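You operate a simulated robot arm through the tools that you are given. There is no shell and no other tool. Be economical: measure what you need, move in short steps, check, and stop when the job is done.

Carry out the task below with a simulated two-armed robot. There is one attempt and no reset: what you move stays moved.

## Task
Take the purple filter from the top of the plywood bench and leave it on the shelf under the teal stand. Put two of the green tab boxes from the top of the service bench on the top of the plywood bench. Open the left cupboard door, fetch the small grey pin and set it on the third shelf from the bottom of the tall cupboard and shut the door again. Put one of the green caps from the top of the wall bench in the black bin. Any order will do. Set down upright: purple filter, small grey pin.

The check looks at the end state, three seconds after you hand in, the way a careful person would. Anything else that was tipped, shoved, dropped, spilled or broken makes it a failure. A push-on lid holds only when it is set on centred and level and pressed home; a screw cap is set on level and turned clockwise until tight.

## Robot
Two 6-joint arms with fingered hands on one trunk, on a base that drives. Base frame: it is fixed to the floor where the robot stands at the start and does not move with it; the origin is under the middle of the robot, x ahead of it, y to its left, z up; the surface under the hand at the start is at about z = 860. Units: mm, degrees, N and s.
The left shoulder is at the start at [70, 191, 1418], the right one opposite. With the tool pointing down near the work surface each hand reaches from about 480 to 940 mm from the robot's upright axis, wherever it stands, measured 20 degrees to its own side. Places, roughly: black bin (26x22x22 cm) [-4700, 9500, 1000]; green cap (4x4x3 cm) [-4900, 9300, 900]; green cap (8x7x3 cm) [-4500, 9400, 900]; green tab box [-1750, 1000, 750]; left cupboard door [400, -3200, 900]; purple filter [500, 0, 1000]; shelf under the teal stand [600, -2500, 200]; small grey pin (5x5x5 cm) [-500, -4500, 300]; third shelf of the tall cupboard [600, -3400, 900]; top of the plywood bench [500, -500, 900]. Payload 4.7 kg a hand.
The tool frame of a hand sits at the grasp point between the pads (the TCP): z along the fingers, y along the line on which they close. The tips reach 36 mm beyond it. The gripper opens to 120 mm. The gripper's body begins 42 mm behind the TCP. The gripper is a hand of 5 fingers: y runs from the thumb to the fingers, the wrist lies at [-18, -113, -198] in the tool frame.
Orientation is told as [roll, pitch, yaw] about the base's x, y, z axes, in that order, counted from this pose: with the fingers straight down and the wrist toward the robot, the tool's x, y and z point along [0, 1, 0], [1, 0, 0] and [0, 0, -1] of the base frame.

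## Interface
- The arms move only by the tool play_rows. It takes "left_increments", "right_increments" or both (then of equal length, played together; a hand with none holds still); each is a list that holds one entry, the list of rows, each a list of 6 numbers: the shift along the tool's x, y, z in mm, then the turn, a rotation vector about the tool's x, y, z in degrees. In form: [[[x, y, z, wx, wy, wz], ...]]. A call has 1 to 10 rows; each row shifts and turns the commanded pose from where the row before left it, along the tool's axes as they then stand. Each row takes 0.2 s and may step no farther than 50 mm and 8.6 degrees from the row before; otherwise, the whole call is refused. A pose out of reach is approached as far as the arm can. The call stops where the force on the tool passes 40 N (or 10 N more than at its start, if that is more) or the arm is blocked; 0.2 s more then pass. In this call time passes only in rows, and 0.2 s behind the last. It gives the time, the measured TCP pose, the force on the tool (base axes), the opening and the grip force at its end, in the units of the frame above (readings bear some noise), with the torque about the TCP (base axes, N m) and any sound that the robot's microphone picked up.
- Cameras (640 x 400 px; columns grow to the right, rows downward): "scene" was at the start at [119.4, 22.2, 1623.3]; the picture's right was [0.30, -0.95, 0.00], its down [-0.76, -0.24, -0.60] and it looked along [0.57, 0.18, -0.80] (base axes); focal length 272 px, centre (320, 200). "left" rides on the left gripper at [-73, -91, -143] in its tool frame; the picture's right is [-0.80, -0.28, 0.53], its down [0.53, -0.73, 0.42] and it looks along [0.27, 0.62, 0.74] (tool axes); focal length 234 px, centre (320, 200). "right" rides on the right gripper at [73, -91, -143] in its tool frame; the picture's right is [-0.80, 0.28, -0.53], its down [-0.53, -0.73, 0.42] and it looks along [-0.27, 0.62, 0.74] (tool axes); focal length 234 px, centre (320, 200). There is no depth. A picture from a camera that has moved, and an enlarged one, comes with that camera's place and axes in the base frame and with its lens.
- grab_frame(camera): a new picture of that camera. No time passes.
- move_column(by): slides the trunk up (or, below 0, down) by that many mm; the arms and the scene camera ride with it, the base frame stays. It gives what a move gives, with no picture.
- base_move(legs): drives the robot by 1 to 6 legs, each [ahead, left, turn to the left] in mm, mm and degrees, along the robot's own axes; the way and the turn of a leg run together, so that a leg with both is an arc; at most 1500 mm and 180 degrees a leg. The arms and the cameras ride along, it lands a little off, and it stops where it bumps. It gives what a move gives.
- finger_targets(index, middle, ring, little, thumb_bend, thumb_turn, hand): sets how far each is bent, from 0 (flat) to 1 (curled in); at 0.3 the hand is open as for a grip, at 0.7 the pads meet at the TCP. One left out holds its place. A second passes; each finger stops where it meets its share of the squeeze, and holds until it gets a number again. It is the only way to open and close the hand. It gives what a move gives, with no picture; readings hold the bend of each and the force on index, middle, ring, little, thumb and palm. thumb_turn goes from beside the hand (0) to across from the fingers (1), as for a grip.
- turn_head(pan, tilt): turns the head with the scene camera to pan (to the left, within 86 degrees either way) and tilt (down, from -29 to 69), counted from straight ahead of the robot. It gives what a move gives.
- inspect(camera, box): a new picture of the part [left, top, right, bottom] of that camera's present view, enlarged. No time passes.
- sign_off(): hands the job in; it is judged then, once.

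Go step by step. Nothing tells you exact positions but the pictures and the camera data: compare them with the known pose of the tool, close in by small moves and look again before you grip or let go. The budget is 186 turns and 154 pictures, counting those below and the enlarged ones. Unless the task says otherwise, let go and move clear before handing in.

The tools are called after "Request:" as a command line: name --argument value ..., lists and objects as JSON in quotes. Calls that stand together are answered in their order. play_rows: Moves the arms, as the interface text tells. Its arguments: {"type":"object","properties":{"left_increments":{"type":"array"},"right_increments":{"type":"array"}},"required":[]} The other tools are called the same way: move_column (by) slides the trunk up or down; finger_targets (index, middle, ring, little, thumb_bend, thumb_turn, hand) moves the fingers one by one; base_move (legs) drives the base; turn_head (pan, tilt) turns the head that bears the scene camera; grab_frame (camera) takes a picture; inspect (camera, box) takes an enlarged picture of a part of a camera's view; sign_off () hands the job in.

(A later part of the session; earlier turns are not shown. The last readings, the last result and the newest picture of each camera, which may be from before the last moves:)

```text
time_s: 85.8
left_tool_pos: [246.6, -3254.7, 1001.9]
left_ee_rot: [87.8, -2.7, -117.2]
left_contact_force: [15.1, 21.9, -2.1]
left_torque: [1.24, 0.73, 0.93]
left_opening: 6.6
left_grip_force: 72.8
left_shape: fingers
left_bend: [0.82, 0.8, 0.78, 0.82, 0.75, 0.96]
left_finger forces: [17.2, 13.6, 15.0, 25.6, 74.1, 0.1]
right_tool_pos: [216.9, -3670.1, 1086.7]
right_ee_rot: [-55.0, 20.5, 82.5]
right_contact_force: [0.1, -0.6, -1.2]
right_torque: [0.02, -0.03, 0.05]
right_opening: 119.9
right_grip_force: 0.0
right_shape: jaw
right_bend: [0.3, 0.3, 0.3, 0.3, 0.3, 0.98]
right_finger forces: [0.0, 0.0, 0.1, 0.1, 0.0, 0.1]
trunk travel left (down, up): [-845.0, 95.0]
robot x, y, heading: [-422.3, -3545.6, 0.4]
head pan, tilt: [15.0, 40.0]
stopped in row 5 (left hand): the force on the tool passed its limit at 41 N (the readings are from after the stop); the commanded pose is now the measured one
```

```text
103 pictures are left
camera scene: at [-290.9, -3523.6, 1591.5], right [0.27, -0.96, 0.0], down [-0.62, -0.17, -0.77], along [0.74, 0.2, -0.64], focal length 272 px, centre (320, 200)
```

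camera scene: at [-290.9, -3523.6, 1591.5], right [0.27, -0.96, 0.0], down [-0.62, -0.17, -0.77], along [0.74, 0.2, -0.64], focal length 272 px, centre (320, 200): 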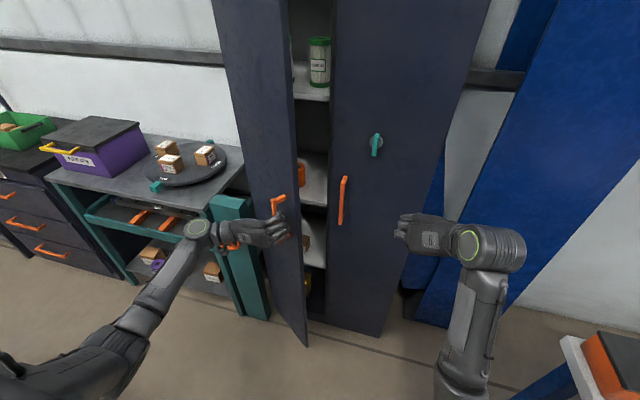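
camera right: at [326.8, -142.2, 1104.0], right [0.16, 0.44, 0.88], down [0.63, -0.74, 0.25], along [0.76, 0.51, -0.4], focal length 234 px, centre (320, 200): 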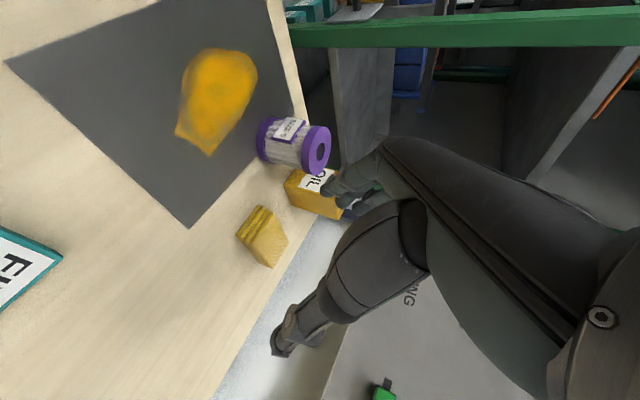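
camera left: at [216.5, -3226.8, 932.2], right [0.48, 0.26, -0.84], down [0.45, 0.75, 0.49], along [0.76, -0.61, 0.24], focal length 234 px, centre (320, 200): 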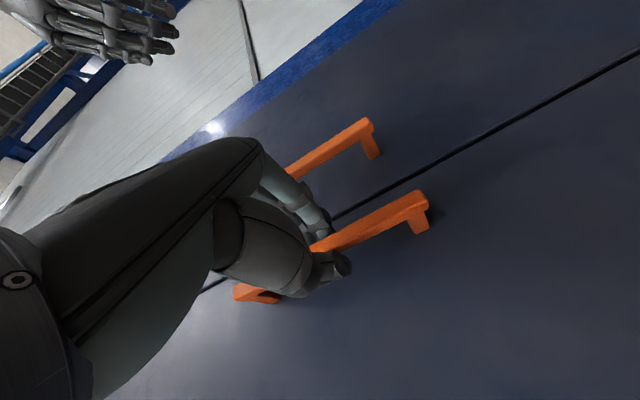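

The door is about 30° open. I release the handle, back the left hand off, and will push the door the rest of the way from inside with the right hand.

Request:
finger_targets --hand "left" --index 0.3 --middle 0.3 --ring 0.3 --little 0.3 --thumb_bend 0.3

Request:
play_rows --left_increments '[[[0, 0, -30, 0, 0, 0], [0, 0, -40, 0, 0, 0], [0, 0, -40, 0, 0, 0], [0, 0, -40, 0, 0, 0], [0, 0, -40, 0, 0, 0]]]'

Request:
grab_frame --camera "scene"

```text
time_s: 86.8
left_tool_pos: [244.7, -3260.4, 1004.7]
left_ee_rot: [88.1, -2.9, -117.9]
left_contact_force: [-0.1, 0.9, -0.4]
left_torque: [-0.03, 0.0, 0.0]
left_opening: 121.8
left_grip_force: 0.2
left_shape: fingers
left_bend: [0.3, 0.3, 0.3, 0.3, 0.3, 0.97]
left_finger forces: [0.1, 0.0, 0.1, 0.0, 0.1, 0.0]
right_tool_pos: [216.8, -3672.6, 1088.1]
right_ee_rot: [-55.1, 20.3, 82.4]
right_contact_force: [-0.6, -0.4, -0.6]
right_torque: [0.0, 0.0, -0.03]
right_opening: 120.0
right_grip_force: 0.1
right_shape: jaw
right_bend: [0.3, 0.3, 0.3, 0.3, 0.3, 0.98]
right_finger forces: [0.0, 0.0, 0.0, 0.0, 0.1, 0.0]
trunk travel left (down, up): [-845.0, 95.0]
robot x, y, heading: [-422.1, -3548.1, 0.3]
head pan, tilt: [15.0, 40.0]
```

```text
time_s: 88.0
left_tool_pos: [86.8, -3190.9, 1028.2]
left_ee_rot: [87.5, -3.0, -117.8]
left_contact_force: [-0.3, -0.5, -0.2]
left_torque: [-0.01, -0.01, 0.02]
left_opening: 121.7
left_grip_force: 0.1
left_shape: fingers
left_bend: [0.3, 0.3, 0.3, 0.3, 0.3, 0.97]
left_finger forces: [0.0, 0.0, 0.0, 0.1, 0.0, 0.1]
left hand out of reach, approached as far as the arm can: row 4, 5
right_tool_pos: [216.2, -3672.4, 1088.4]
right_ee_rot: [-55.1, 20.3, 82.3]
right_contact_force: [0.0, -0.5, 0.2]
right_torque: [0.03, -0.04, -0.03]
right_opening: 119.9
right_grip_force: 0.1
right_shape: jaw
right_bend: [0.3, 0.3, 0.3, 0.3, 0.3, 0.98]
right_finger forces: [0.0, 0.0, 0.0, 0.0, 0.0, 0.0]
trunk travel left (down, up): [-845.0, 95.0]
robot x, y, heading: [-422.6, -3547.3, 0.4]
head pan, tilt: [15.0, 40.0]
```

```text
102 pictures are left
camera scene: at [-293.1, -3525.9, 1591.8], right [0.26, -0.96, 0.0], down [-0.62, -0.17, -0.77], along [0.74, 0.2, -0.64], focal length 272 px, centre (320, 200)
```

scene: 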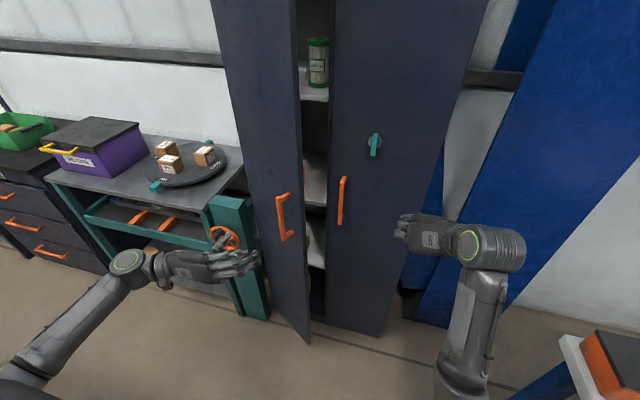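

Request:
finger_targets --hand "right" --index 0.7 --middle 0.7 --ring 0.7 --little 0.7 --thumb_bend 0.65

Request:
move_column --by -230

Request:
base_move --legs '[[0, 255, 0]]'

Request:
grab_frame --camera "scene"

Request:
grab_frame --camera "right"

```text
time_s: 89.0
left_tool_pos: [87.3, -3190.5, 1029.3]
left_ee_rot: [87.3, -3.0, -117.8]
left_contact_force: [-1.0, -0.1, -0.3]
left_torque: [0.0, -0.03, 0.04]
left_opening: 122.1
left_grip_force: 0.0
left_shape: fingers
left_bend: [0.3, 0.3, 0.3, 0.3, 0.3, 0.97]
left_finger forces: [0.0, 0.1, 0.0, 0.0, 0.0, 0.0]
right_tool_pos: [217.8, -3672.1, 1086.7]
right_ee_rot: [-55.1, 20.3, 82.3]
right_contact_force: [0.1, 0.5, 0.5]
right_torque: [0.0, -0.01, 0.04]
right_opening: 11.9
right_grip_force: 0.1
right_shape: fingers
right_bend: [0.7, 0.7, 0.7, 0.7, 0.65, 0.98]
right_finger forces: [0.0, 0.1, 0.1, 0.1, 0.0, 0.0]
trunk travel left (down, up): [-845.0, 95.0]
robot x, y, heading: [-421.3, -3547.8, 0.1]
head pan, tilt: [15.0, 40.0]
```

```text
time_s: 91.4
left_tool_pos: [88.1, -3190.4, 799.0]
left_ee_rot: [87.5, -3.0, -117.7]
left_contact_force: [0.1, -0.1, 0.9]
left_torque: [0.02, -0.03, -0.02]
left_opening: 121.7
left_grip_force: 0.0
left_shape: fingers
left_bend: [0.3, 0.3, 0.3, 0.3, 0.3, 0.97]
left_finger forces: [0.0, 0.0, 0.0, 0.0, 0.0, 0.0]
right_tool_pos: [217.6, -3671.9, 856.3]
right_ee_rot: [-55.2, 20.3, 82.3]
right_contact_force: [0.0, -0.8, 0.8]
right_torque: [0.02, 0.01, 0.0]
right_opening: 11.7
right_grip_force: 0.1
right_shape: fingers
right_bend: [0.7, 0.7, 0.7, 0.7, 0.65, 0.98]
right_finger forces: [0.0, 0.0, 0.0, 0.0, 0.0, 0.0]
trunk travel left (down, up): [-615.0, 325.0]
robot x, y, heading: [-422.2, -3548.7, 0.4]
head pan, tilt: [15.0, 40.0]
```

```text
time_s: 93.2
left_tool_pos: [85.6, -2933.9, 799.8]
left_ee_rot: [87.5, -3.1, -117.7]
left_contact_force: [0.3, 0.1, 0.3]
left_torque: [0.0, -0.01, -0.01]
left_opening: 122.2
left_grip_force: 0.2
left_shape: fingers
left_bend: [0.3, 0.3, 0.3, 0.3, 0.3, 0.97]
left_finger forces: [0.1, 0.0, 0.1, 0.1, 0.1, 0.0]
right_tool_pos: [216.1, -3415.4, 858.5]
right_ee_rot: [-55.1, 20.5, 82.4]
right_contact_force: [0.6, -0.7, -0.3]
right_torque: [-0.02, 0.03, -0.02]
right_opening: 11.7
right_grip_force: 0.0
right_shape: fingers
right_bend: [0.7, 0.7, 0.7, 0.7, 0.65, 0.98]
right_finger forces: [0.1, 0.1, 0.0, 0.1, 0.0, 0.0]
trunk travel left (down, up): [-615.0, 325.0]
robot x, y, heading: [-426.3, -3297.3, 0.2]
head pan, tilt: [15.0, 40.0]
```

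```text
101 pictures are left
camera scene: at [-293.1, -3269.1, 1361.7], right [0.26, -0.96, 0.0], down [-0.62, -0.17, -0.77], along [0.74, 0.2, -0.64], focal length 272 px, centre (320, 200)
```

scene: 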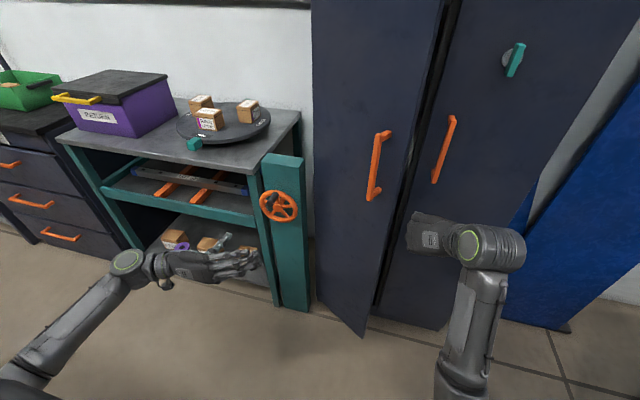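

```text
100 pictures are left
camera right: at [48.4, -3472.4, 910.2], right [0.11, 0.59, 0.8], down [0.57, -0.7, 0.44], along [0.82, 0.41, -0.41], focal length 234 px, centre (320, 200)
```

right: 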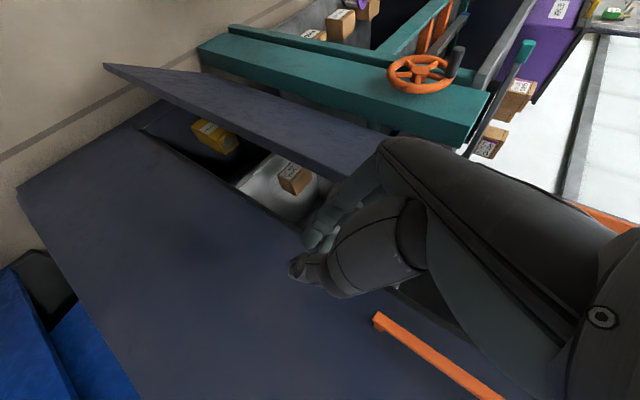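

Request:
play_rows --right_increments '[[[-21, 4.3, 27.5, 0, 0, 0], [-21, 4.3, 27.5, 0, 0, 0], [-21, 4.3, 27.5, 0, 0, 0], [-8.3, 37, -12.2, 0, 0, 0], [-8.3, 37, -12.2, 0, 0, 0], [-8.3, 37, -12.2, 0, 0, 0]]]'

Request:
grab_frame --camera "scene"

```text
time_s: 94.3
left_tool_pos: [84.7, -2935.8, 798.8]
left_ee_rot: [87.4, -3.0, -117.9]
left_contact_force: [0.2, 0.5, -0.4]
left_torque: [-0.03, -0.05, -0.02]
left_opening: 121.9
left_grip_force: 0.1
left_shape: fingers
left_bend: [0.3, 0.3, 0.3, 0.3, 0.3, 0.97]
left_finger forces: [0.1, 0.1, 0.1, 0.0, 0.1, 0.1]
right_tool_pos: [319.8, -3385.5, 855.5]
right_ee_rot: [-55.2, 21.1, 81.9]
right_contact_force: [0.1, -0.8, -0.6]
right_torque: [-0.02, -0.01, -0.05]
right_opening: 11.2
right_grip_force: 0.1
right_shape: fingers
right_bend: [0.7, 0.7, 0.7, 0.7, 0.65, 0.98]
right_finger forces: [0.0, 0.0, 0.0, 0.1, 0.0, 0.1]
trunk travel left (down, up): [-615.0, 325.0]
robot x, y, heading: [-429.1, -3294.2, 0.2]
head pan, tilt: [15.0, 40.0]
stopped in row 5 (right hand): the force on the tool passed its limit at 67 N (the readings are from after the stop); the commanded pose is now the measured one
```

```text
99 pictures are left
camera scene: at [-294.0, -3269.8, 1361.8], right [0.26, -0.96, 0.0], down [-0.62, -0.17, -0.77], along [0.74, 0.2, -0.64], focal length 272 px, centre (320, 200)
```

scene: 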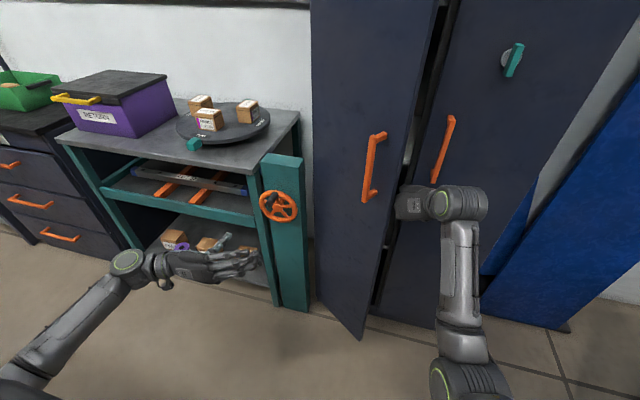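

Request:
play_rows --right_increments '[[[-2.5, 11, -3.7, 0, 0, 0], [-2.5, 11, -3.7, 0, 0, 0], [-2.5, 11, -3.7, 0, 0, 0], [-2.5, 11, -3.7, 0, 0, 0], [-2.5, 11, -3.7, 0, 0, 0], [-2.5, 11, -3.7, 0, 0, 0]]]'

Request:
grab_frame --camera "right"

```text
time_s: 95.7
left_tool_pos: [87.1, -2935.5, 798.5]
left_ee_rot: [87.3, -3.0, -117.9]
left_contact_force: [0.2, 0.7, 1.0]
left_torque: [0.0, 0.03, -0.02]
left_opening: 122.2
left_grip_force: 0.0
left_shape: fingers
left_bend: [0.3, 0.3, 0.3, 0.3, 0.3, 0.97]
left_finger forces: [0.0, 0.0, 0.0, 0.0, 0.0, 0.1]
right_tool_pos: [327.0, -3335.5, 849.4]
right_ee_rot: [-55.4, 22.5, 80.9]
right_contact_force: [0.5, -1.2, -0.2]
right_torque: [0.02, 0.01, 0.01]
right_opening: 11.1
right_grip_force: 0.0
right_shape: fingers
right_bend: [0.7, 0.7, 0.7, 0.7, 0.65, 0.98]
right_finger forces: [0.0, 0.0, 0.0, 0.0, 0.1, 0.0]
trunk travel left (down, up): [-615.0, 325.0]
robot x, y, heading: [-423.7, -3290.2, 0.0]
head pan, tilt: [15.0, 40.0]
```

```text
98 pictures are left
camera right: at [156.9, -3384.9, 904.2], right [0.12, 0.61, 0.78], down [0.55, -0.7, 0.46], along [0.83, 0.37, -0.42], focal length 234 px, centre (320, 200)
```

right: 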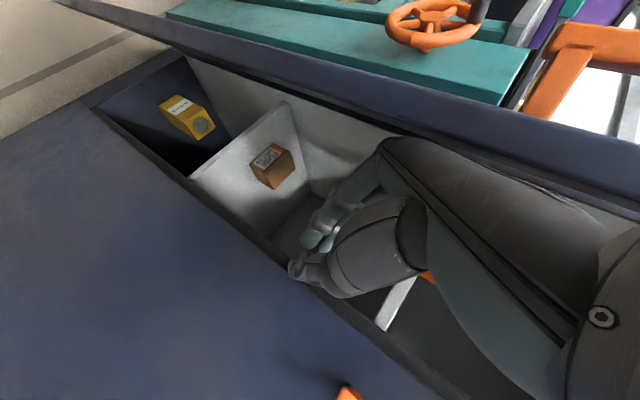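

The right hand is inside the door edge now. I push the door wider by strafing the base to the left while drawing back a bit.

Request:
base_move --legs '[[-20, 90, 0], [-80, 90, 0]]'

Request:
grab_frame --camera "scene"

```text
time_s: 97.6
left_tool_pos: [-13.7, -2755.7, 799.0]
left_ee_rot: [87.3, -3.0, -118.0]
left_contact_force: [0.3, -0.5, 0.8]
left_torque: [-0.02, -0.03, -0.02]
left_opening: 122.2
left_grip_force: 0.0
left_shape: fingers
left_bend: [0.3, 0.3, 0.3, 0.3, 0.3, 0.97]
left_finger forces: [0.0, 0.0, 0.0, 0.1, 0.1, 0.0]
right_tool_pos: [225.9, -3151.9, 855.5]
right_ee_rot: [-55.8, 22.4, 80.8]
right_contact_force: [-0.5, 0.1, 0.7]
right_torque: [-0.01, -0.01, -0.03]
right_opening: 11.2
right_grip_force: 0.1
right_shape: fingers
right_bend: [0.7, 0.7, 0.7, 0.7, 0.65, 0.98]
right_finger forces: [0.1, 0.0, 0.1, 0.0, 0.0, 0.0]
trunk travel left (down, up): [-615.0, 325.0]
robot x, y, heading: [-522.9, -3109.3, 0.2]
head pan, tilt: [15.0, 40.0]
```

```text
97 pictures are left
camera scene: at [-394.5, -3089.6, 1361.8], right [0.26, -0.97, 0.0], down [-0.62, -0.17, -0.77], along [0.74, 0.2, -0.64], focal length 272 px, centre (320, 200)
```

scene: 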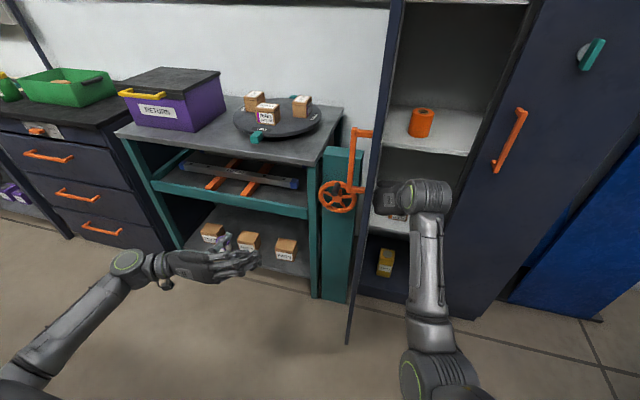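

The door is open about 85° and staying. Now I back off, bring the right hand into a symmetric working pose, and drive along the aisle side of the blue-legged table to look for the grey pin.

Request:
base_move --legs '[[-800, 0, 0], [0, -900, 0]]'

Request:
play_rows --right_increments '[[[0, -45, 0, -1.3, 2.96, 5.6], [0, -45, 0, -1.3, 2.96, 5.6], [0, -45, 0, -1.3, 2.96, 5.6], [0, -45, 0, -1.3, 2.96, 5.6], [0, -20, 0, 0, 0, 0]]]'

Request:
turn_head --pan -15 --tilt 30

Request:
grab_frame --camera "scene"

```text
time_s: 101.4
left_tool_pos: [-757.3, -2759.4, 798.7]
left_ee_rot: [87.4, -3.0, -116.4]
left_contact_force: [0.4, 0.1, -0.5]
left_torque: [-0.02, -0.02, 0.0]
left_opening: 122.0
left_grip_force: 0.0
left_shape: fingers
left_bend: [0.3, 0.3, 0.3, 0.3, 0.3, 0.98]
left_finger forces: [0.0, 0.0, 0.0, 0.0, 0.0, 0.0]
right_tool_pos: [-507.1, -3153.2, 854.4]
right_ee_rot: [-56.0, 22.6, 82.0]
right_contact_force: [0.0, 0.5, 0.8]
right_torque: [0.0, -0.02, -0.01]
right_opening: 11.1
right_grip_force: 0.1
right_shape: fingers
right_bend: [0.7, 0.7, 0.7, 0.7, 0.65, 0.98]
right_finger forces: [0.1, 0.0, 0.0, 0.0, 0.0, 0.0]
trunk travel left (down, up): [-615.0, 325.0]
robot x, y, heading: [-1258.1, -3129.3, 1.8]
head pan, tilt: [15.0, 40.0]
stopped in leg 1: the robot was blocked; the commanded pose is now the measured one
```

```text
time_s: 102.6
left_tool_pos: [-757.7, -2761.0, 799.4]
left_ee_rot: [87.4, -3.0, -116.5]
left_contact_force: [-0.4, -0.3, 0.3]
left_torque: [-0.01, 0.05, -0.01]
left_opening: 121.9
left_grip_force: 0.1
left_shape: fingers
left_bend: [0.3, 0.3, 0.3, 0.3, 0.3, 0.98]
left_finger forces: [0.1, 0.0, 0.1, 0.0, 0.0, 0.0]
right_tool_pos: [-550.5, -3341.0, 900.0]
right_ee_rot: [-45.9, 1.7, 71.8]
right_contact_force: [0.3, 0.2, 0.2]
right_torque: [0.04, -0.03, -0.01]
right_opening: 11.2
right_grip_force: 0.0
right_shape: fingers
right_bend: [0.7, 0.7, 0.7, 0.7, 0.65, 0.98]
right_finger forces: [0.0, 0.1, 0.0, 0.0, 0.0, 0.0]
trunk travel left (down, up): [-615.0, 325.0]
robot x, y, heading: [-1255.3, -3131.8, 1.5]
head pan, tilt: [15.0, 40.0]
```

```text
time_s: 103.6
left_tool_pos: [-758.1, -2761.9, 798.7]
left_ee_rot: [87.3, -3.1, -116.5]
left_contact_force: [-0.3, -0.6, -0.4]
left_torque: [-0.02, 0.02, -0.02]
left_opening: 121.9
left_grip_force: 0.1
left_shape: fingers
left_bend: [0.3, 0.3, 0.3, 0.3, 0.3, 0.98]
left_finger forces: [0.0, 0.0, 0.0, 0.0, 0.1, 0.1]
right_tool_pos: [-549.3, -3342.7, 899.1]
right_ee_rot: [-46.1, 1.7, 71.8]
right_contact_force: [-0.5, 0.5, -0.5]
right_torque: [0.02, -0.03, -0.03]
right_opening: 11.4
right_grip_force: 0.1
right_shape: fingers
right_bend: [0.7, 0.7, 0.7, 0.7, 0.65, 0.98]
right_finger forces: [0.0, 0.1, 0.0, 0.1, 0.1, 0.0]
trunk travel left (down, up): [-615.0, 325.0]
robot x, y, heading: [-1261.4, -3127.4, 1.8]
head pan, tilt: [-15.0, 30.0]
```

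```text
96 pictures are left
camera scene: at [-1123.4, -3149.6, 1377.0], right [-0.23, -0.97, 0.0], down [-0.49, 0.11, -0.87], along [0.84, -0.2, -0.5], focal length 272 px, centre (320, 200)
```

scene: 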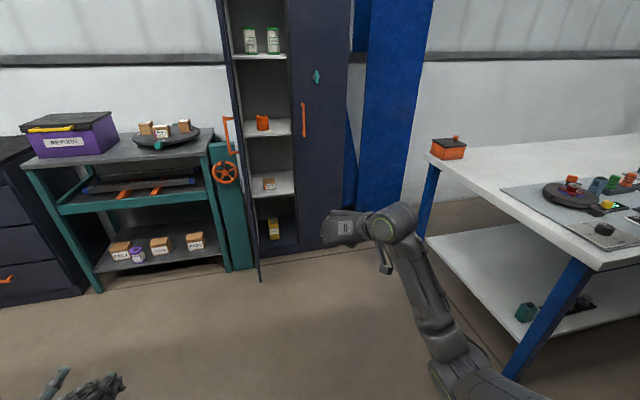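

I bumped lightly on the counter behind; from here I go along, then back where the aisle is wider, to face the blue-legged table from the aisle.

Request:
base_move --legs '[[60, 0, -1.7], [0, -520, 0], [-380, 0, 0], [0, -400, 0]]'

Request:
turn_head --pan -10 --tilt 40

Request:
grab_frame --camera "scene"

Request:
grab_frame --camera "right"

```text
time_s: 111.3
left_tool_pos: [-1068.1, -3692.1, 799.4]
left_ee_rot: [87.4, -2.9, -117.8]
left_contact_force: [-0.7, 0.0, 0.4]
left_torque: [-0.03, 0.0, 0.01]
left_opening: 121.8
left_grip_force: 0.0
left_shape: fingers
left_bend: [0.3, 0.3, 0.3, 0.3, 0.3, 0.98]
left_finger forces: [0.0, 0.1, 0.1, 0.0, 0.1, 0.1]
right_tool_pos: [-873.1, -4279.4, 900.4]
right_ee_rot: [-46.2, 1.7, 70.4]
right_contact_force: [0.4, 0.5, 0.0]
right_torque: [0.02, 0.02, 0.01]
right_opening: 11.2
right_grip_force: 0.0
right_shape: fingers
right_bend: [0.7, 0.7, 0.7, 0.7, 0.65, 0.98]
right_finger forces: [0.0, 0.0, 0.0, 0.0, 0.0, 0.1]
trunk travel left (down, up): [-615.0, 325.0]
robot x, y, heading: [-1574.0, -4050.1, 0.3]
head pan, tilt: [-15.0, 30.0]
```

```text
time_s: 112.0
left_tool_pos: [-1067.2, -3692.6, 797.8]
left_ee_rot: [87.4, -2.9, -117.7]
left_contact_force: [-1.1, 0.3, 0.2]
left_torque: [0.0, -0.02, 0.01]
left_opening: 121.9
left_grip_force: 0.0
left_shape: fingers
left_bend: [0.3, 0.3, 0.3, 0.3, 0.3, 0.98]
left_finger forces: [0.0, 0.0, 0.0, 0.0, 0.0, 0.0]
right_tool_pos: [-872.7, -4277.4, 900.2]
right_ee_rot: [-46.0, 1.7, 70.5]
right_contact_force: [-0.2, 0.0, 0.5]
right_torque: [-0.04, -0.01, 0.0]
right_opening: 11.2
right_grip_force: 0.1
right_shape: fingers
right_bend: [0.7, 0.7, 0.7, 0.7, 0.65, 0.98]
right_finger forces: [0.0, 0.2, 0.1, 0.0, 0.0, 0.1]
trunk travel left (down, up): [-615.0, 325.0]
robot x, y, heading: [-1577.0, -4051.5, 0.2]
head pan, tilt: [-10.0, 40.0]
```

```text
95 pictures are left
camera scene: at [-1446.1, -4064.0, 1361.8], right [-0.17, -0.99, 0.0], down [-0.63, 0.11, -0.77], along [0.76, -0.13, -0.64], focal length 272 px, centre (320, 200)
```

scene: 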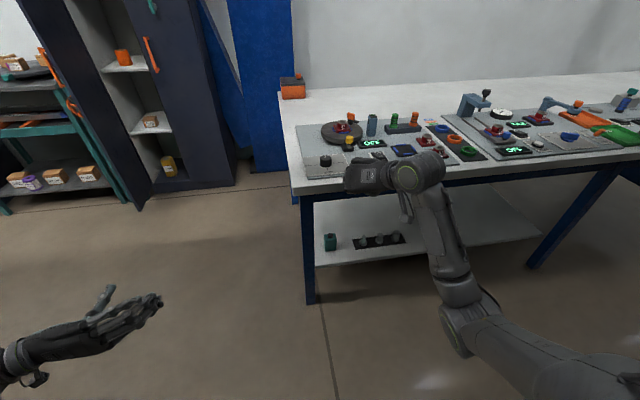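

```text
94 pictures are left
camera right: at [-1047.0, -4312.3, 949.2], right [0.27, 0.23, 0.93], down [0.39, -0.91, 0.11], along [0.88, 0.34, -0.34], focal length 234 px, centre (320, 200)
```

right: 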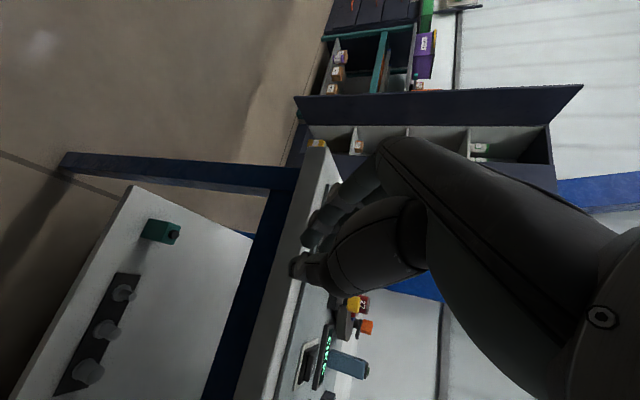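

Request:
inspect --camera "scene" --box '[300, 215, 420, 275]'

Request:
inspect --camera "right" --box '[30, 190, 230, 400]'

```text
5.33 times, centred on (360, 245) of scene
camera zoom: at [-1446.1, -4064.0, 1361.8], right [-0.17, -0.99, 0.0], down [-0.63, 0.11, -0.77], along [0.76, -0.13, -0.64], focal length 1448 px, centre (107, -40)
```

zoom: 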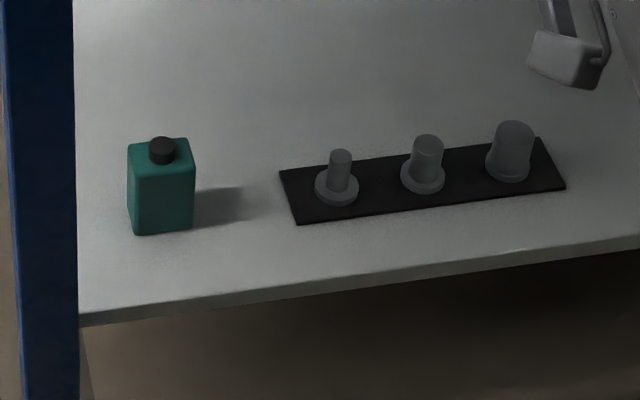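

```text
1.90 times, centred on (130, 295) of right
camera zoom: at [-1047.0, -4312.3, 949.2], right [0.27, 0.23, 0.93], down [0.39, -0.91, 0.11], along [0.88, 0.34, -0.34], focal length 446 px, centre (682, 19)
```

zoom: 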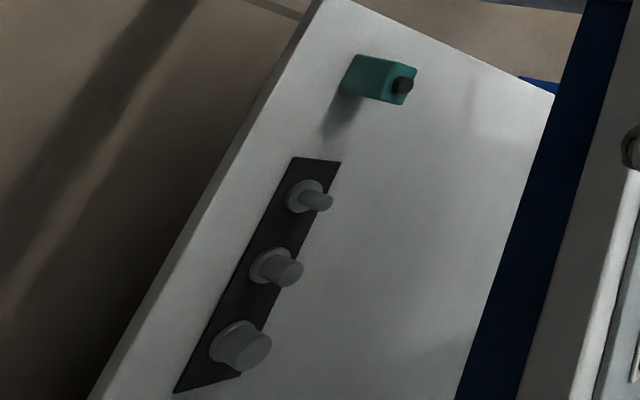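

Three grey pins stand on the lower shelf; the small slim one is at the left end, about [-541, -4449, 268], next to the teal can. I lower the trunk, set a narrow finger opening and move in under the tabletop.

Request:
play_rows --left_increments '[[[40, 0, 0, 0, 0, 0], [40, 0, 0, 0, 0, 0], [40, 0, 0, 0, 0, 0], [40, 0, 0, 0, 0, 0]]]'

Request:
finger_targets --hand "right" --index 0.5 --middle 0.5 --ring 0.5 --little 0.5 --thumb_bend 0.5

Request:
move_column --by -395

Request:
move_column --by -90

Request:
base_move --legs '[[0, -150, 0], [130, 0, 0]]'

Request:
grab_frame --camera "right"

Request:
grab_frame --camera "scene"

```text
time_s: 113.0
left_tool_pos: [-1057.9, -3689.3, 958.6]
left_ee_rot: [87.4, -3.0, -117.8]
left_contact_force: [-1.1, 0.6, 0.7]
left_torque: [-0.01, 0.0, 0.01]
left_opening: 121.9
left_grip_force: 0.1
left_shape: fingers
left_bend: [0.3, 0.3, 0.3, 0.3, 0.3, 0.98]
left_finger forces: [0.0, 0.1, 0.1, 0.1, 0.0, 0.1]
right_tool_pos: [-872.6, -4278.7, 899.1]
right_ee_rot: [-46.1, 1.7, 70.5]
right_contact_force: [0.2, 1.0, 0.2]
right_torque: [0.01, -0.01, 0.02]
right_opening: 11.1
right_grip_force: 0.0
right_shape: fingers
right_bend: [0.7, 0.7, 0.7, 0.7, 0.65, 0.98]
right_finger forces: [0.1, 0.1, 0.0, 0.1, 0.0, 0.0]
trunk travel left (down, up): [-615.0, 325.0]
robot x, y, heading: [-1576.6, -4050.3, 0.2]
head pan, tilt: [-10.0, 40.0]
```

```text
time_s: 114.0
left_tool_pos: [-1056.8, -3689.5, 959.4]
left_ee_rot: [87.4, -3.0, -117.9]
left_contact_force: [-0.2, 1.1, -0.1]
left_torque: [0.04, 0.02, 0.01]
left_opening: 122.2
left_grip_force: 0.1
left_shape: fingers
left_bend: [0.3, 0.3, 0.3, 0.3, 0.3, 0.98]
left_finger forces: [0.0, 0.1, 0.0, 0.1, 0.1, 0.0]
right_tool_pos: [-873.9, -4278.0, 900.0]
right_ee_rot: [-46.1, 1.7, 70.6]
right_contact_force: [-0.2, -0.1, -0.2]
right_torque: [0.01, -0.02, 0.05]
right_opening: 62.5
right_grip_force: 0.1
right_shape: fingers
right_bend: [0.5, 0.5, 0.5, 0.5, 0.5, 0.98]
right_finger forces: [0.0, 0.0, 0.0, 0.0, 0.0, 0.0]
trunk travel left (down, up): [-615.0, 325.0]
robot x, y, heading: [-1577.5, -4050.2, 0.3]
head pan, tilt: [-10.0, 40.0]
```

```text
time_s: 117.8
left_tool_pos: [-1058.7, -3688.1, 563.8]
left_ee_rot: [87.4, -3.0, -117.8]
left_contact_force: [0.6, -0.2, 0.7]
left_torque: [-0.01, 0.02, -0.03]
left_opening: 122.3
left_grip_force: 0.0
left_shape: fingers
left_bend: [0.3, 0.3, 0.3, 0.3, 0.3, 0.98]
left_finger forces: [0.0, 0.0, 0.0, 0.0, 0.1, 0.0]
right_tool_pos: [-872.4, -4278.3, 505.1]
right_ee_rot: [-46.1, 1.7, 70.5]
right_contact_force: [0.5, -0.7, -1.0]
right_torque: [-0.01, -0.02, 0.01]
right_opening: 62.4
right_grip_force: 0.1
right_shape: fingers
right_bend: [0.5, 0.5, 0.5, 0.5, 0.5, 0.98]
right_finger forces: [0.0, 0.0, 0.0, 0.0, 0.0, 0.0]
trunk travel left (down, up): [-220.0, 720.0]
robot x, y, heading: [-1574.9, -4051.4, 0.5]
head pan, tilt: [-10.0, 40.0]
```

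```text
time_s: 119.0
left_tool_pos: [-1059.0, -3689.6, 473.6]
left_ee_rot: [87.3, -2.9, -117.8]
left_contact_force: [-0.2, -0.1, 0.4]
left_torque: [0.03, 0.02, -0.02]
left_opening: 122.1
left_grip_force: 0.1
left_shape: fingers
left_bend: [0.3, 0.3, 0.3, 0.3, 0.3, 0.98]
left_finger forces: [0.1, 0.0, 0.0, 0.0, 0.1, 0.0]
right_tool_pos: [-873.0, -4279.0, 413.9]
right_ee_rot: [-46.2, 1.6, 70.5]
right_contact_force: [-0.2, 0.3, 0.0]
right_torque: [0.0, 0.01, 0.01]
right_opening: 62.3
right_grip_force: 0.0
right_shape: fingers
right_bend: [0.5, 0.5, 0.5, 0.5, 0.5, 0.98]
right_finger forces: [0.0, 0.0, 0.0, 0.1, 0.0, 0.0]
trunk travel left (down, up): [-130.0, 810.0]
robot x, y, heading: [-1580.4, -4048.6, 0.1]
head pan, tilt: [-10.0, 40.0]
```

```text
time_s: 121.3
left_tool_pos: [-928.7, -3837.2, 473.6]
left_ee_rot: [87.5, -3.1, -117.8]
left_contact_force: [-1.7, 0.4, -0.1]
left_torque: [0.01, 0.0, 0.01]
left_opening: 121.9
left_grip_force: 0.0
left_shape: fingers
left_bend: [0.3, 0.3, 0.3, 0.3, 0.3, 0.98]
left_finger forces: [0.0, 0.1, 0.0, 0.0, 0.0, 0.1]
right_tool_pos: [-742.9, -4427.7, 414.1]
right_ee_rot: [-46.1, 1.7, 70.5]
right_contact_force: [-0.1, 0.8, 0.7]
right_torque: [-0.01, -0.03, 0.02]
right_opening: 62.3
right_grip_force: 0.0
right_shape: fingers
right_bend: [0.5, 0.5, 0.5, 0.5, 0.5, 0.98]
right_finger forces: [0.0, 0.0, 0.0, 0.0, 0.1, 0.1]
trunk travel left (down, up): [-130.0, 810.0]
robot x, y, heading: [-1444.3, -4198.9, 0.2]
head pan, tilt: [-10.0, 40.0]
```

```text
91 pictures are left
camera right: at [-916.7, -4461.0, 464.1], right [0.27, 0.23, 0.93], down [0.39, -0.91, 0.11], along [0.88, 0.34, -0.34], focal length 234 px, centre (320, 200)
```

right: 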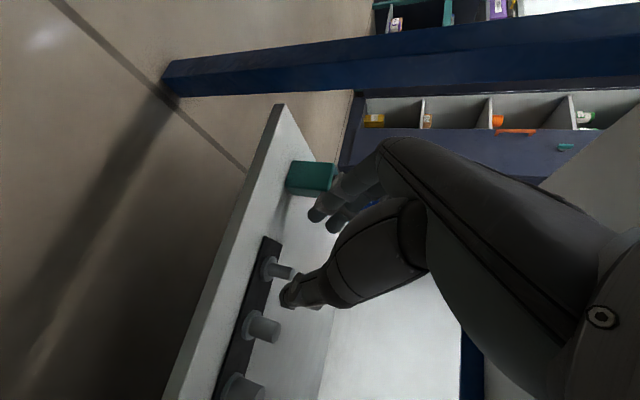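

```text
90 pictures are left
camera scene: at [-1315.8, -4212.8, 876.7], right [-0.17, -0.99, 0.0], down [-0.63, 0.11, -0.77], along [0.76, -0.13, -0.64], focal length 272 px, centre (320, 200)
```

scene: 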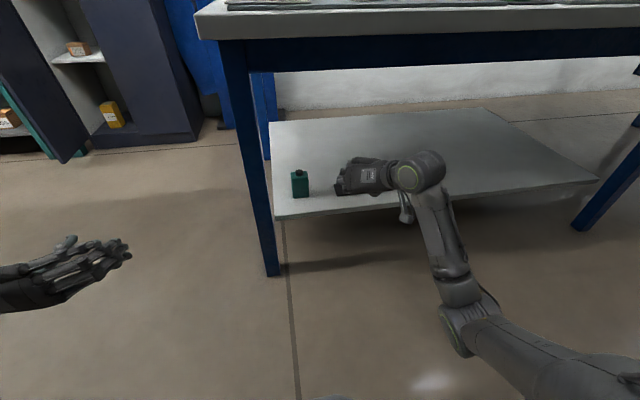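

Request:
base_move --legs '[[125, 0, 0]]'

Request:
grab_frame --camera "right"

Request:
inspect --camera "scene" --box '[280, 170, 440, 270]'

```text
time_s: 122.5
left_tool_pos: [-803.3, -3835.9, 473.2]
left_ee_rot: [87.4, -3.0, -117.7]
left_contact_force: [0.9, 1.1, -1.1]
left_torque: [0.01, 0.01, -0.04]
left_opening: 122.0
left_grip_force: 0.1
left_shape: fingers
left_bend: [0.3, 0.3, 0.3, 0.3, 0.3, 0.98]
left_finger forces: [0.1, 0.0, 0.1, 0.1, 0.0, 0.0]
right_tool_pos: [-619.1, -4426.0, 413.9]
right_ee_rot: [-46.1, 1.7, 70.5]
right_contact_force: [-0.2, -0.9, 0.5]
right_torque: [0.0, 0.04, -0.01]
right_opening: 62.4
right_grip_force: 0.1
right_shape: fingers
right_bend: [0.5, 0.5, 0.5, 0.5, 0.5, 0.98]
right_finger forces: [0.1, 0.0, 0.1, 0.0, 0.1, 0.1]
trunk travel left (down, up): [-130.0, 810.0]
robot x, y, heading: [-1320.8, -4196.9, 0.4]
head pan, tilt: [-10.0, 40.0]
```

```text
89 pictures are left
camera right: at [-792.6, -4459.7, 464.0], right [0.27, 0.23, 0.93], down [0.39, -0.91, 0.11], along [0.88, 0.34, -0.34], focal length 234 px, centre (320, 200)
```

right: 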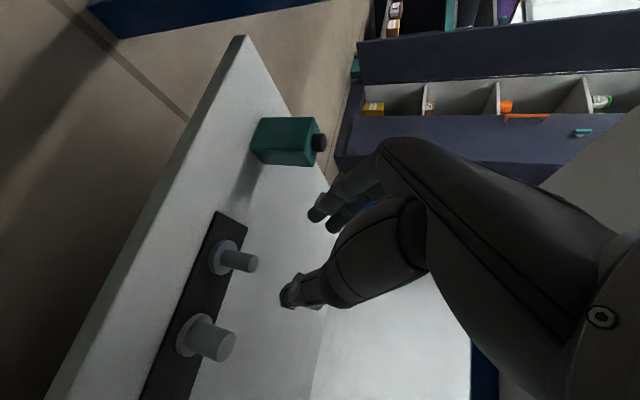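

```text
4.00 times, centred on (360, 220) of scene
camera zoom: at [-1191.9, -4211.9, 876.7], right [-0.17, -0.99, 0.0], down [-0.63, 0.11, -0.77], along [0.76, -0.13, -0.64], focal length 1086 px, centre (160, 120)
```

zoom: 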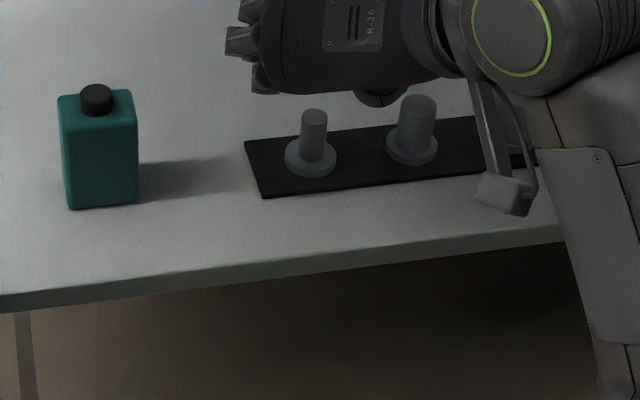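

Request:
play_rows --right_increments '[[[11, 4, 33, 0, 0, 0], [0, 0, 33, 0, 0, 0], [0, 0, 34, 0, 0, 0]]]'

Request:
grab_frame --camera "right"

Request:
inspect --camera "scene" --box '[300, 190, 420, 250]'

```text
time_s: 123.3
left_tool_pos: [-805.1, -3836.0, 473.8]
left_ee_rot: [87.3, -3.0, -117.8]
left_contact_force: [-0.8, 0.2, -0.2]
left_torque: [0.0, -0.01, -0.01]
left_opening: 122.2
left_grip_force: 0.0
left_shape: fingers
left_bend: [0.3, 0.3, 0.3, 0.3, 0.3, 0.98]
left_finger forces: [0.0, 0.0, 0.0, 0.1, 0.1, 0.1]
right_tool_pos: [-556.8, -4444.9, 338.0]
right_ee_rot: [-46.1, 1.7, 70.5]
right_contact_force: [-0.7, -0.2, 0.7]
right_torque: [-0.02, -0.01, 0.0]
right_opening: 62.9
right_grip_force: 0.2
right_shape: fingers
right_bend: [0.5, 0.5, 0.5, 0.5, 0.5, 0.98]
right_finger forces: [0.1, 0.0, 0.0, 0.1, 0.0, 0.0]
trunk travel left (down, up): [-130.0, 810.0]
robot x, y, heading: [-1325.7, -4193.4, 0.6]
head pan, tilt: [-10.0, 40.0]
```

```text
87 pictures are left
camera right: at [-731.5, -4479.3, 387.1], right [0.27, 0.23, 0.93], down [0.39, -0.91, 0.11], along [0.88, 0.34, -0.34], focal length 234 px, centre (320, 200)
```

right: 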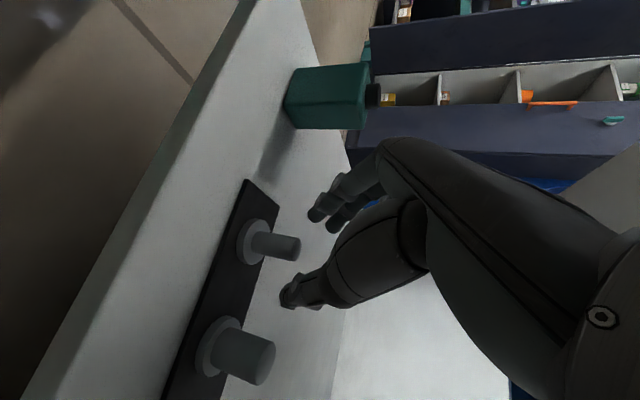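

```text
5.33 times, centred on (360, 220) of scene
camera zoom: at [-1191.9, -4211.9, 876.7], right [-0.17, -0.99, 0.0], down [-0.63, 0.11, -0.77], along [0.76, -0.13, -0.64], focal length 1448 px, centre (107, 93)
```

zoom: 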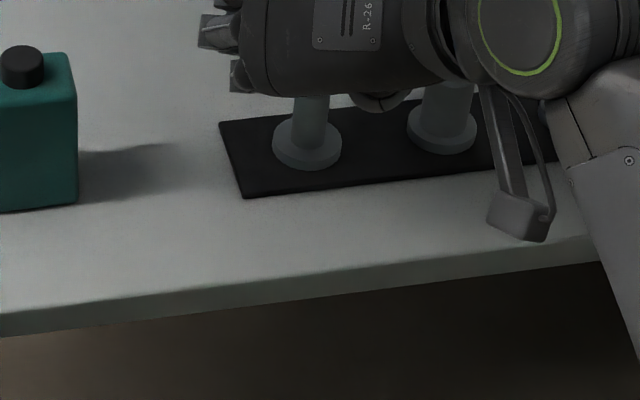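

Request:
play_rows --right_increments '[[[1.5, 1, 15, 0, 0, 0], [1.5, 1, 15, 0, 0, 0], [0, 0, 10, 0, 0, 0]]]'

Request:
grab_frame --camera "right"

```text
time_s: 124.2
left_tool_pos: [-804.9, -3836.6, 472.5]
left_ee_rot: [87.4, -3.0, -117.8]
left_contact_force: [0.3, -0.5, 0.9]
left_torque: [0.03, 0.01, -0.03]
left_opening: 121.9
left_grip_force: 0.0
left_shape: fingers
left_bend: [0.3, 0.3, 0.3, 0.3, 0.3, 0.98]
left_finger forces: [0.0, 0.0, 0.1, 0.0, 0.0, 0.0]
right_tool_pos: [-531.9, -4452.3, 307.7]
right_ee_rot: [-46.0, 1.7, 70.5]
right_contact_force: [-0.7, 0.3, 0.3]
right_torque: [-0.04, 0.01, 0.01]
right_opening: 62.7
right_grip_force: 0.1
right_shape: fingers
right_bend: [0.5, 0.5, 0.5, 0.5, 0.5, 0.98]
right_finger forces: [0.1, 0.1, 0.1, 0.0, 0.0, 0.0]
trunk travel left (down, up): [-130.0, 810.0]
robot x, y, heading: [-1322.6, -4193.3, 0.7]
head pan, tilt: [-10.0, 40.0]
```

```text
85 pictures are left
camera right: at [-705.2, -4487.1, 356.8], right [0.27, 0.23, 0.93], down [0.39, -0.91, 0.11], along [0.88, 0.34, -0.34], focal length 234 px, centre (320, 200)
```

right: 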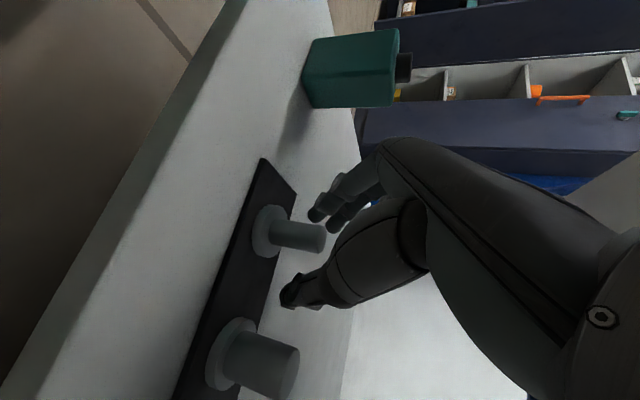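

Request:
finger_targets --hand "right" --index 0.75 --middle 0.75 --ring 0.7 --little 0.7 --thumb_bend 0.75

Request:
grab_frame --camera "right"

```text
time_s: 125.2
left_tool_pos: [-805.2, -3836.4, 473.3]
left_ee_rot: [87.4, -3.1, -117.7]
left_contact_force: [0.4, 0.5, 0.4]
left_torque: [-0.01, 0.0, -0.02]
left_opening: 122.1
left_grip_force: 0.0
left_shape: fingers
left_bend: [0.3, 0.3, 0.3, 0.3, 0.3, 0.98]
left_finger forces: [0.1, 0.0, 0.0, 0.0, 0.1, 0.0]
right_tool_pos: [-530.2, -4452.9, 307.6]
right_ee_rot: [-46.1, 1.7, 70.6]
right_contact_force: [0.0, -1.0, 0.0]
right_torque: [-0.01, -0.02, 0.0]
right_opening: 0.1
right_grip_force: 0.2
right_shape: fingers
right_bend: [0.74, 0.75, 0.7, 0.7, 0.72, 0.97]
right_finger forces: [0.1, 0.0, 0.0, 0.1, 0.8, 0.0]
trunk travel left (down, up): [-130.0, 810.0]
robot x, y, heading: [-1324.8, -4200.8, 0.5]
head pan, tilt: [-10.0, 40.0]
```

```text
84 pictures are left
camera right: at [-705.4, -4487.1, 356.8], right [0.27, 0.23, 0.93], down [0.39, -0.91, 0.11], along [0.88, 0.34, -0.34], focal length 234 px, centre (320, 200)
```

right: 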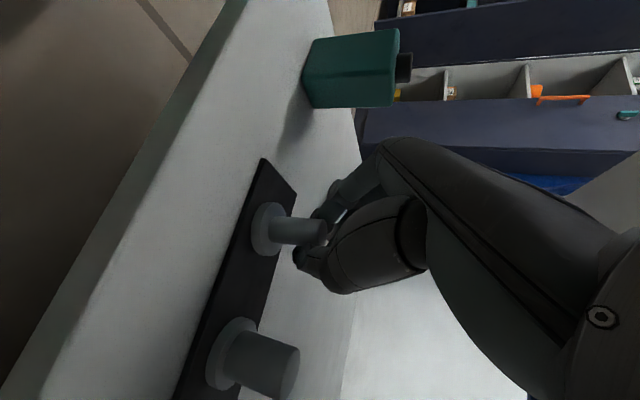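

Request:
inspect --camera "right" --box '[220, 160, 400, 310]'

Request:
inspect --camera "scene" --box '[320, 190, 400, 240]'

```text
2.67 times, centred on (310, 235) of right
camera zoom: at [-705.4, -4487.1, 356.8], right [0.27, 0.23, 0.93], down [0.39, -0.91, 0.11], along [0.88, 0.34, -0.34], focal length 624 px, centre (347, 107)
```

zoom: 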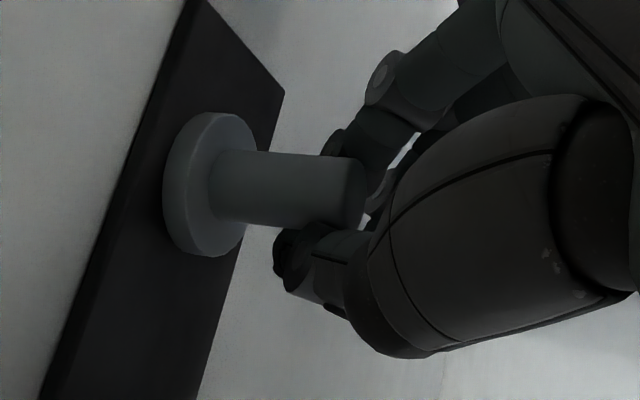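

```text
8.00 times, centred on (360, 215) of scene
camera zoom: at [-1191.9, -4211.9, 876.7], right [-0.17, -0.99, 0.0], down [-0.63, 0.11, -0.77], along [0.76, -0.13, -0.64], focal length 2173 px, centre (0, 80)
```

zoom: 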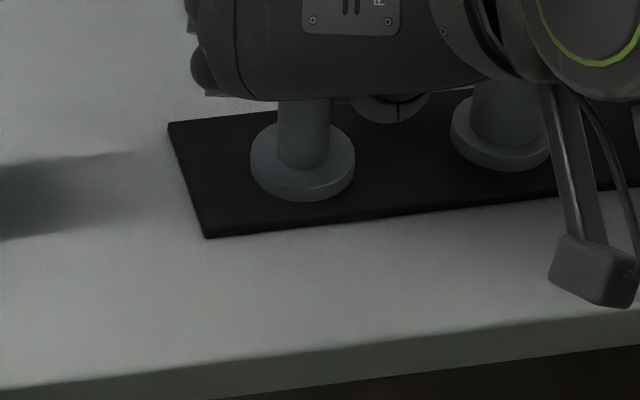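

The fingers closed just behind the stem. I reopen, shift 20 mm back toward me and slightly lower, and close again.

Request:
finger_targets --hand "right" --index 0.5 --middle 0.5 --ring 0.5 --little 0.5 --thumb_bend 0.5

Request:
play_rows --right_increments '[[[8.3, -3.3, -5, 0, 0, 0], [8.3, -3.3, -5, 0, 0, 0]]]'

Request:
finger_targets --hand "right" --index 0.72 --middle 0.72 --ring 0.7 --little 0.7 --thumb_bend 0.72

Request:
inspect --camera "right" --box '[220, 160, 400, 310]'

```text
time_s: 126.2
left_tool_pos: [-805.2, -3837.0, 473.8]
left_ee_rot: [87.4, -3.0, -117.7]
left_contact_force: [-0.1, 0.0, 0.7]
left_torque: [0.0, 0.01, 0.03]
left_opening: 122.0
left_grip_force: 0.2
left_shape: fingers
left_bend: [0.3, 0.3, 0.3, 0.3, 0.3, 0.98]
left_finger forces: [0.0, 0.1, 0.0, 0.0, 0.1, 0.0]
right_tool_pos: [-531.2, -4453.7, 306.2]
right_ee_rot: [-46.1, 1.8, 70.5]
right_contact_force: [-1.0, 0.0, 0.0]
right_torque: [-0.01, -0.01, 0.02]
right_opening: 62.4
right_grip_force: 0.1
right_shape: fingers
right_bend: [0.5, 0.5, 0.5, 0.5, 0.5, 0.97]
right_finger forces: [0.1, 0.0, 0.1, 0.0, 0.1, 0.0]
trunk travel left (down, up): [-130.0, 810.0]
robot x, y, heading: [-1323.0, -4193.8, 0.5]
head pan, tilt: [-10.0, 40.0]
```

```text
time_s: 126.8
left_tool_pos: [-803.7, -3836.2, 473.5]
left_ee_rot: [87.4, -2.9, -117.8]
left_contact_force: [-0.5, 0.5, 0.5]
left_torque: [0.0, 0.02, -0.01]
left_opening: 122.1
left_grip_force: 0.0
left_shape: fingers
left_bend: [0.3, 0.3, 0.3, 0.3, 0.3, 0.98]
left_finger forces: [0.0, 0.0, 0.1, 0.0, 0.1, 0.0]
right_tool_pos: [-551.9, -4452.4, 302.8]
right_ee_rot: [-46.0, 1.7, 70.5]
right_contact_force: [-0.2, -0.1, -0.7]
right_torque: [0.0, 0.0, 0.03]
right_opening: 62.4
right_grip_force: 0.1
right_shape: fingers
right_bend: [0.5, 0.5, 0.5, 0.5, 0.5, 0.97]
right_finger forces: [0.1, 0.0, 0.1, 0.1, 0.0, 0.0]
trunk travel left (down, up): [-130.0, 810.0]
robot x, y, heading: [-1325.2, -4198.5, 0.5]
head pan, tilt: [-10.0, 40.0]
```

```text
time_s: 127.8
left_tool_pos: [-804.6, -3836.8, 473.9]
left_ee_rot: [87.4, -3.0, -117.9]
left_contact_force: [0.2, -0.5, 0.7]
left_torque: [0.01, 0.01, 0.0]
left_opening: 122.0
left_grip_force: 0.1
left_shape: fingers
left_bend: [0.3, 0.3, 0.3, 0.3, 0.3, 0.98]
left_finger forces: [0.1, 0.0, 0.0, 0.0, 0.1, 0.0]
right_tool_pos: [-551.9, -4453.0, 303.3]
right_ee_rot: [-46.1, 1.8, 70.5]
right_contact_force: [-0.1, -0.2, -0.1]
right_torque: [-0.03, 0.01, -0.02]
right_opening: 16.8
right_grip_force: 8.1
right_shape: fingers
right_bend: [0.71, 0.72, 0.7, 0.7, 0.67, 0.97]
right_finger forces: [8.2, 0.3, 0.1, 0.0, 7.1, 0.0]
trunk travel left (down, up): [-130.0, 810.0]
robot x, y, heading: [-1322.0, -4198.7, 0.4]
head pan, tilt: [-10.0, 40.0]
```

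```text
2.67 times, centred on (310, 235) of right
camera zoom: at [-725.3, -4487.0, 352.1], right [0.27, 0.23, 0.93], down [0.39, -0.91, 0.11], along [0.88, 0.34, -0.34], focal length 624 px, centre (347, 107)
```

zoom: 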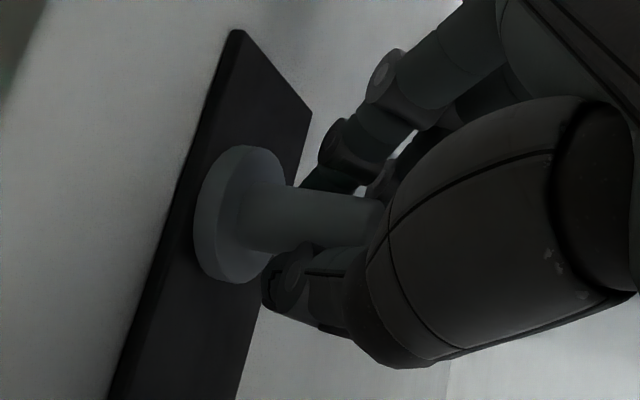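

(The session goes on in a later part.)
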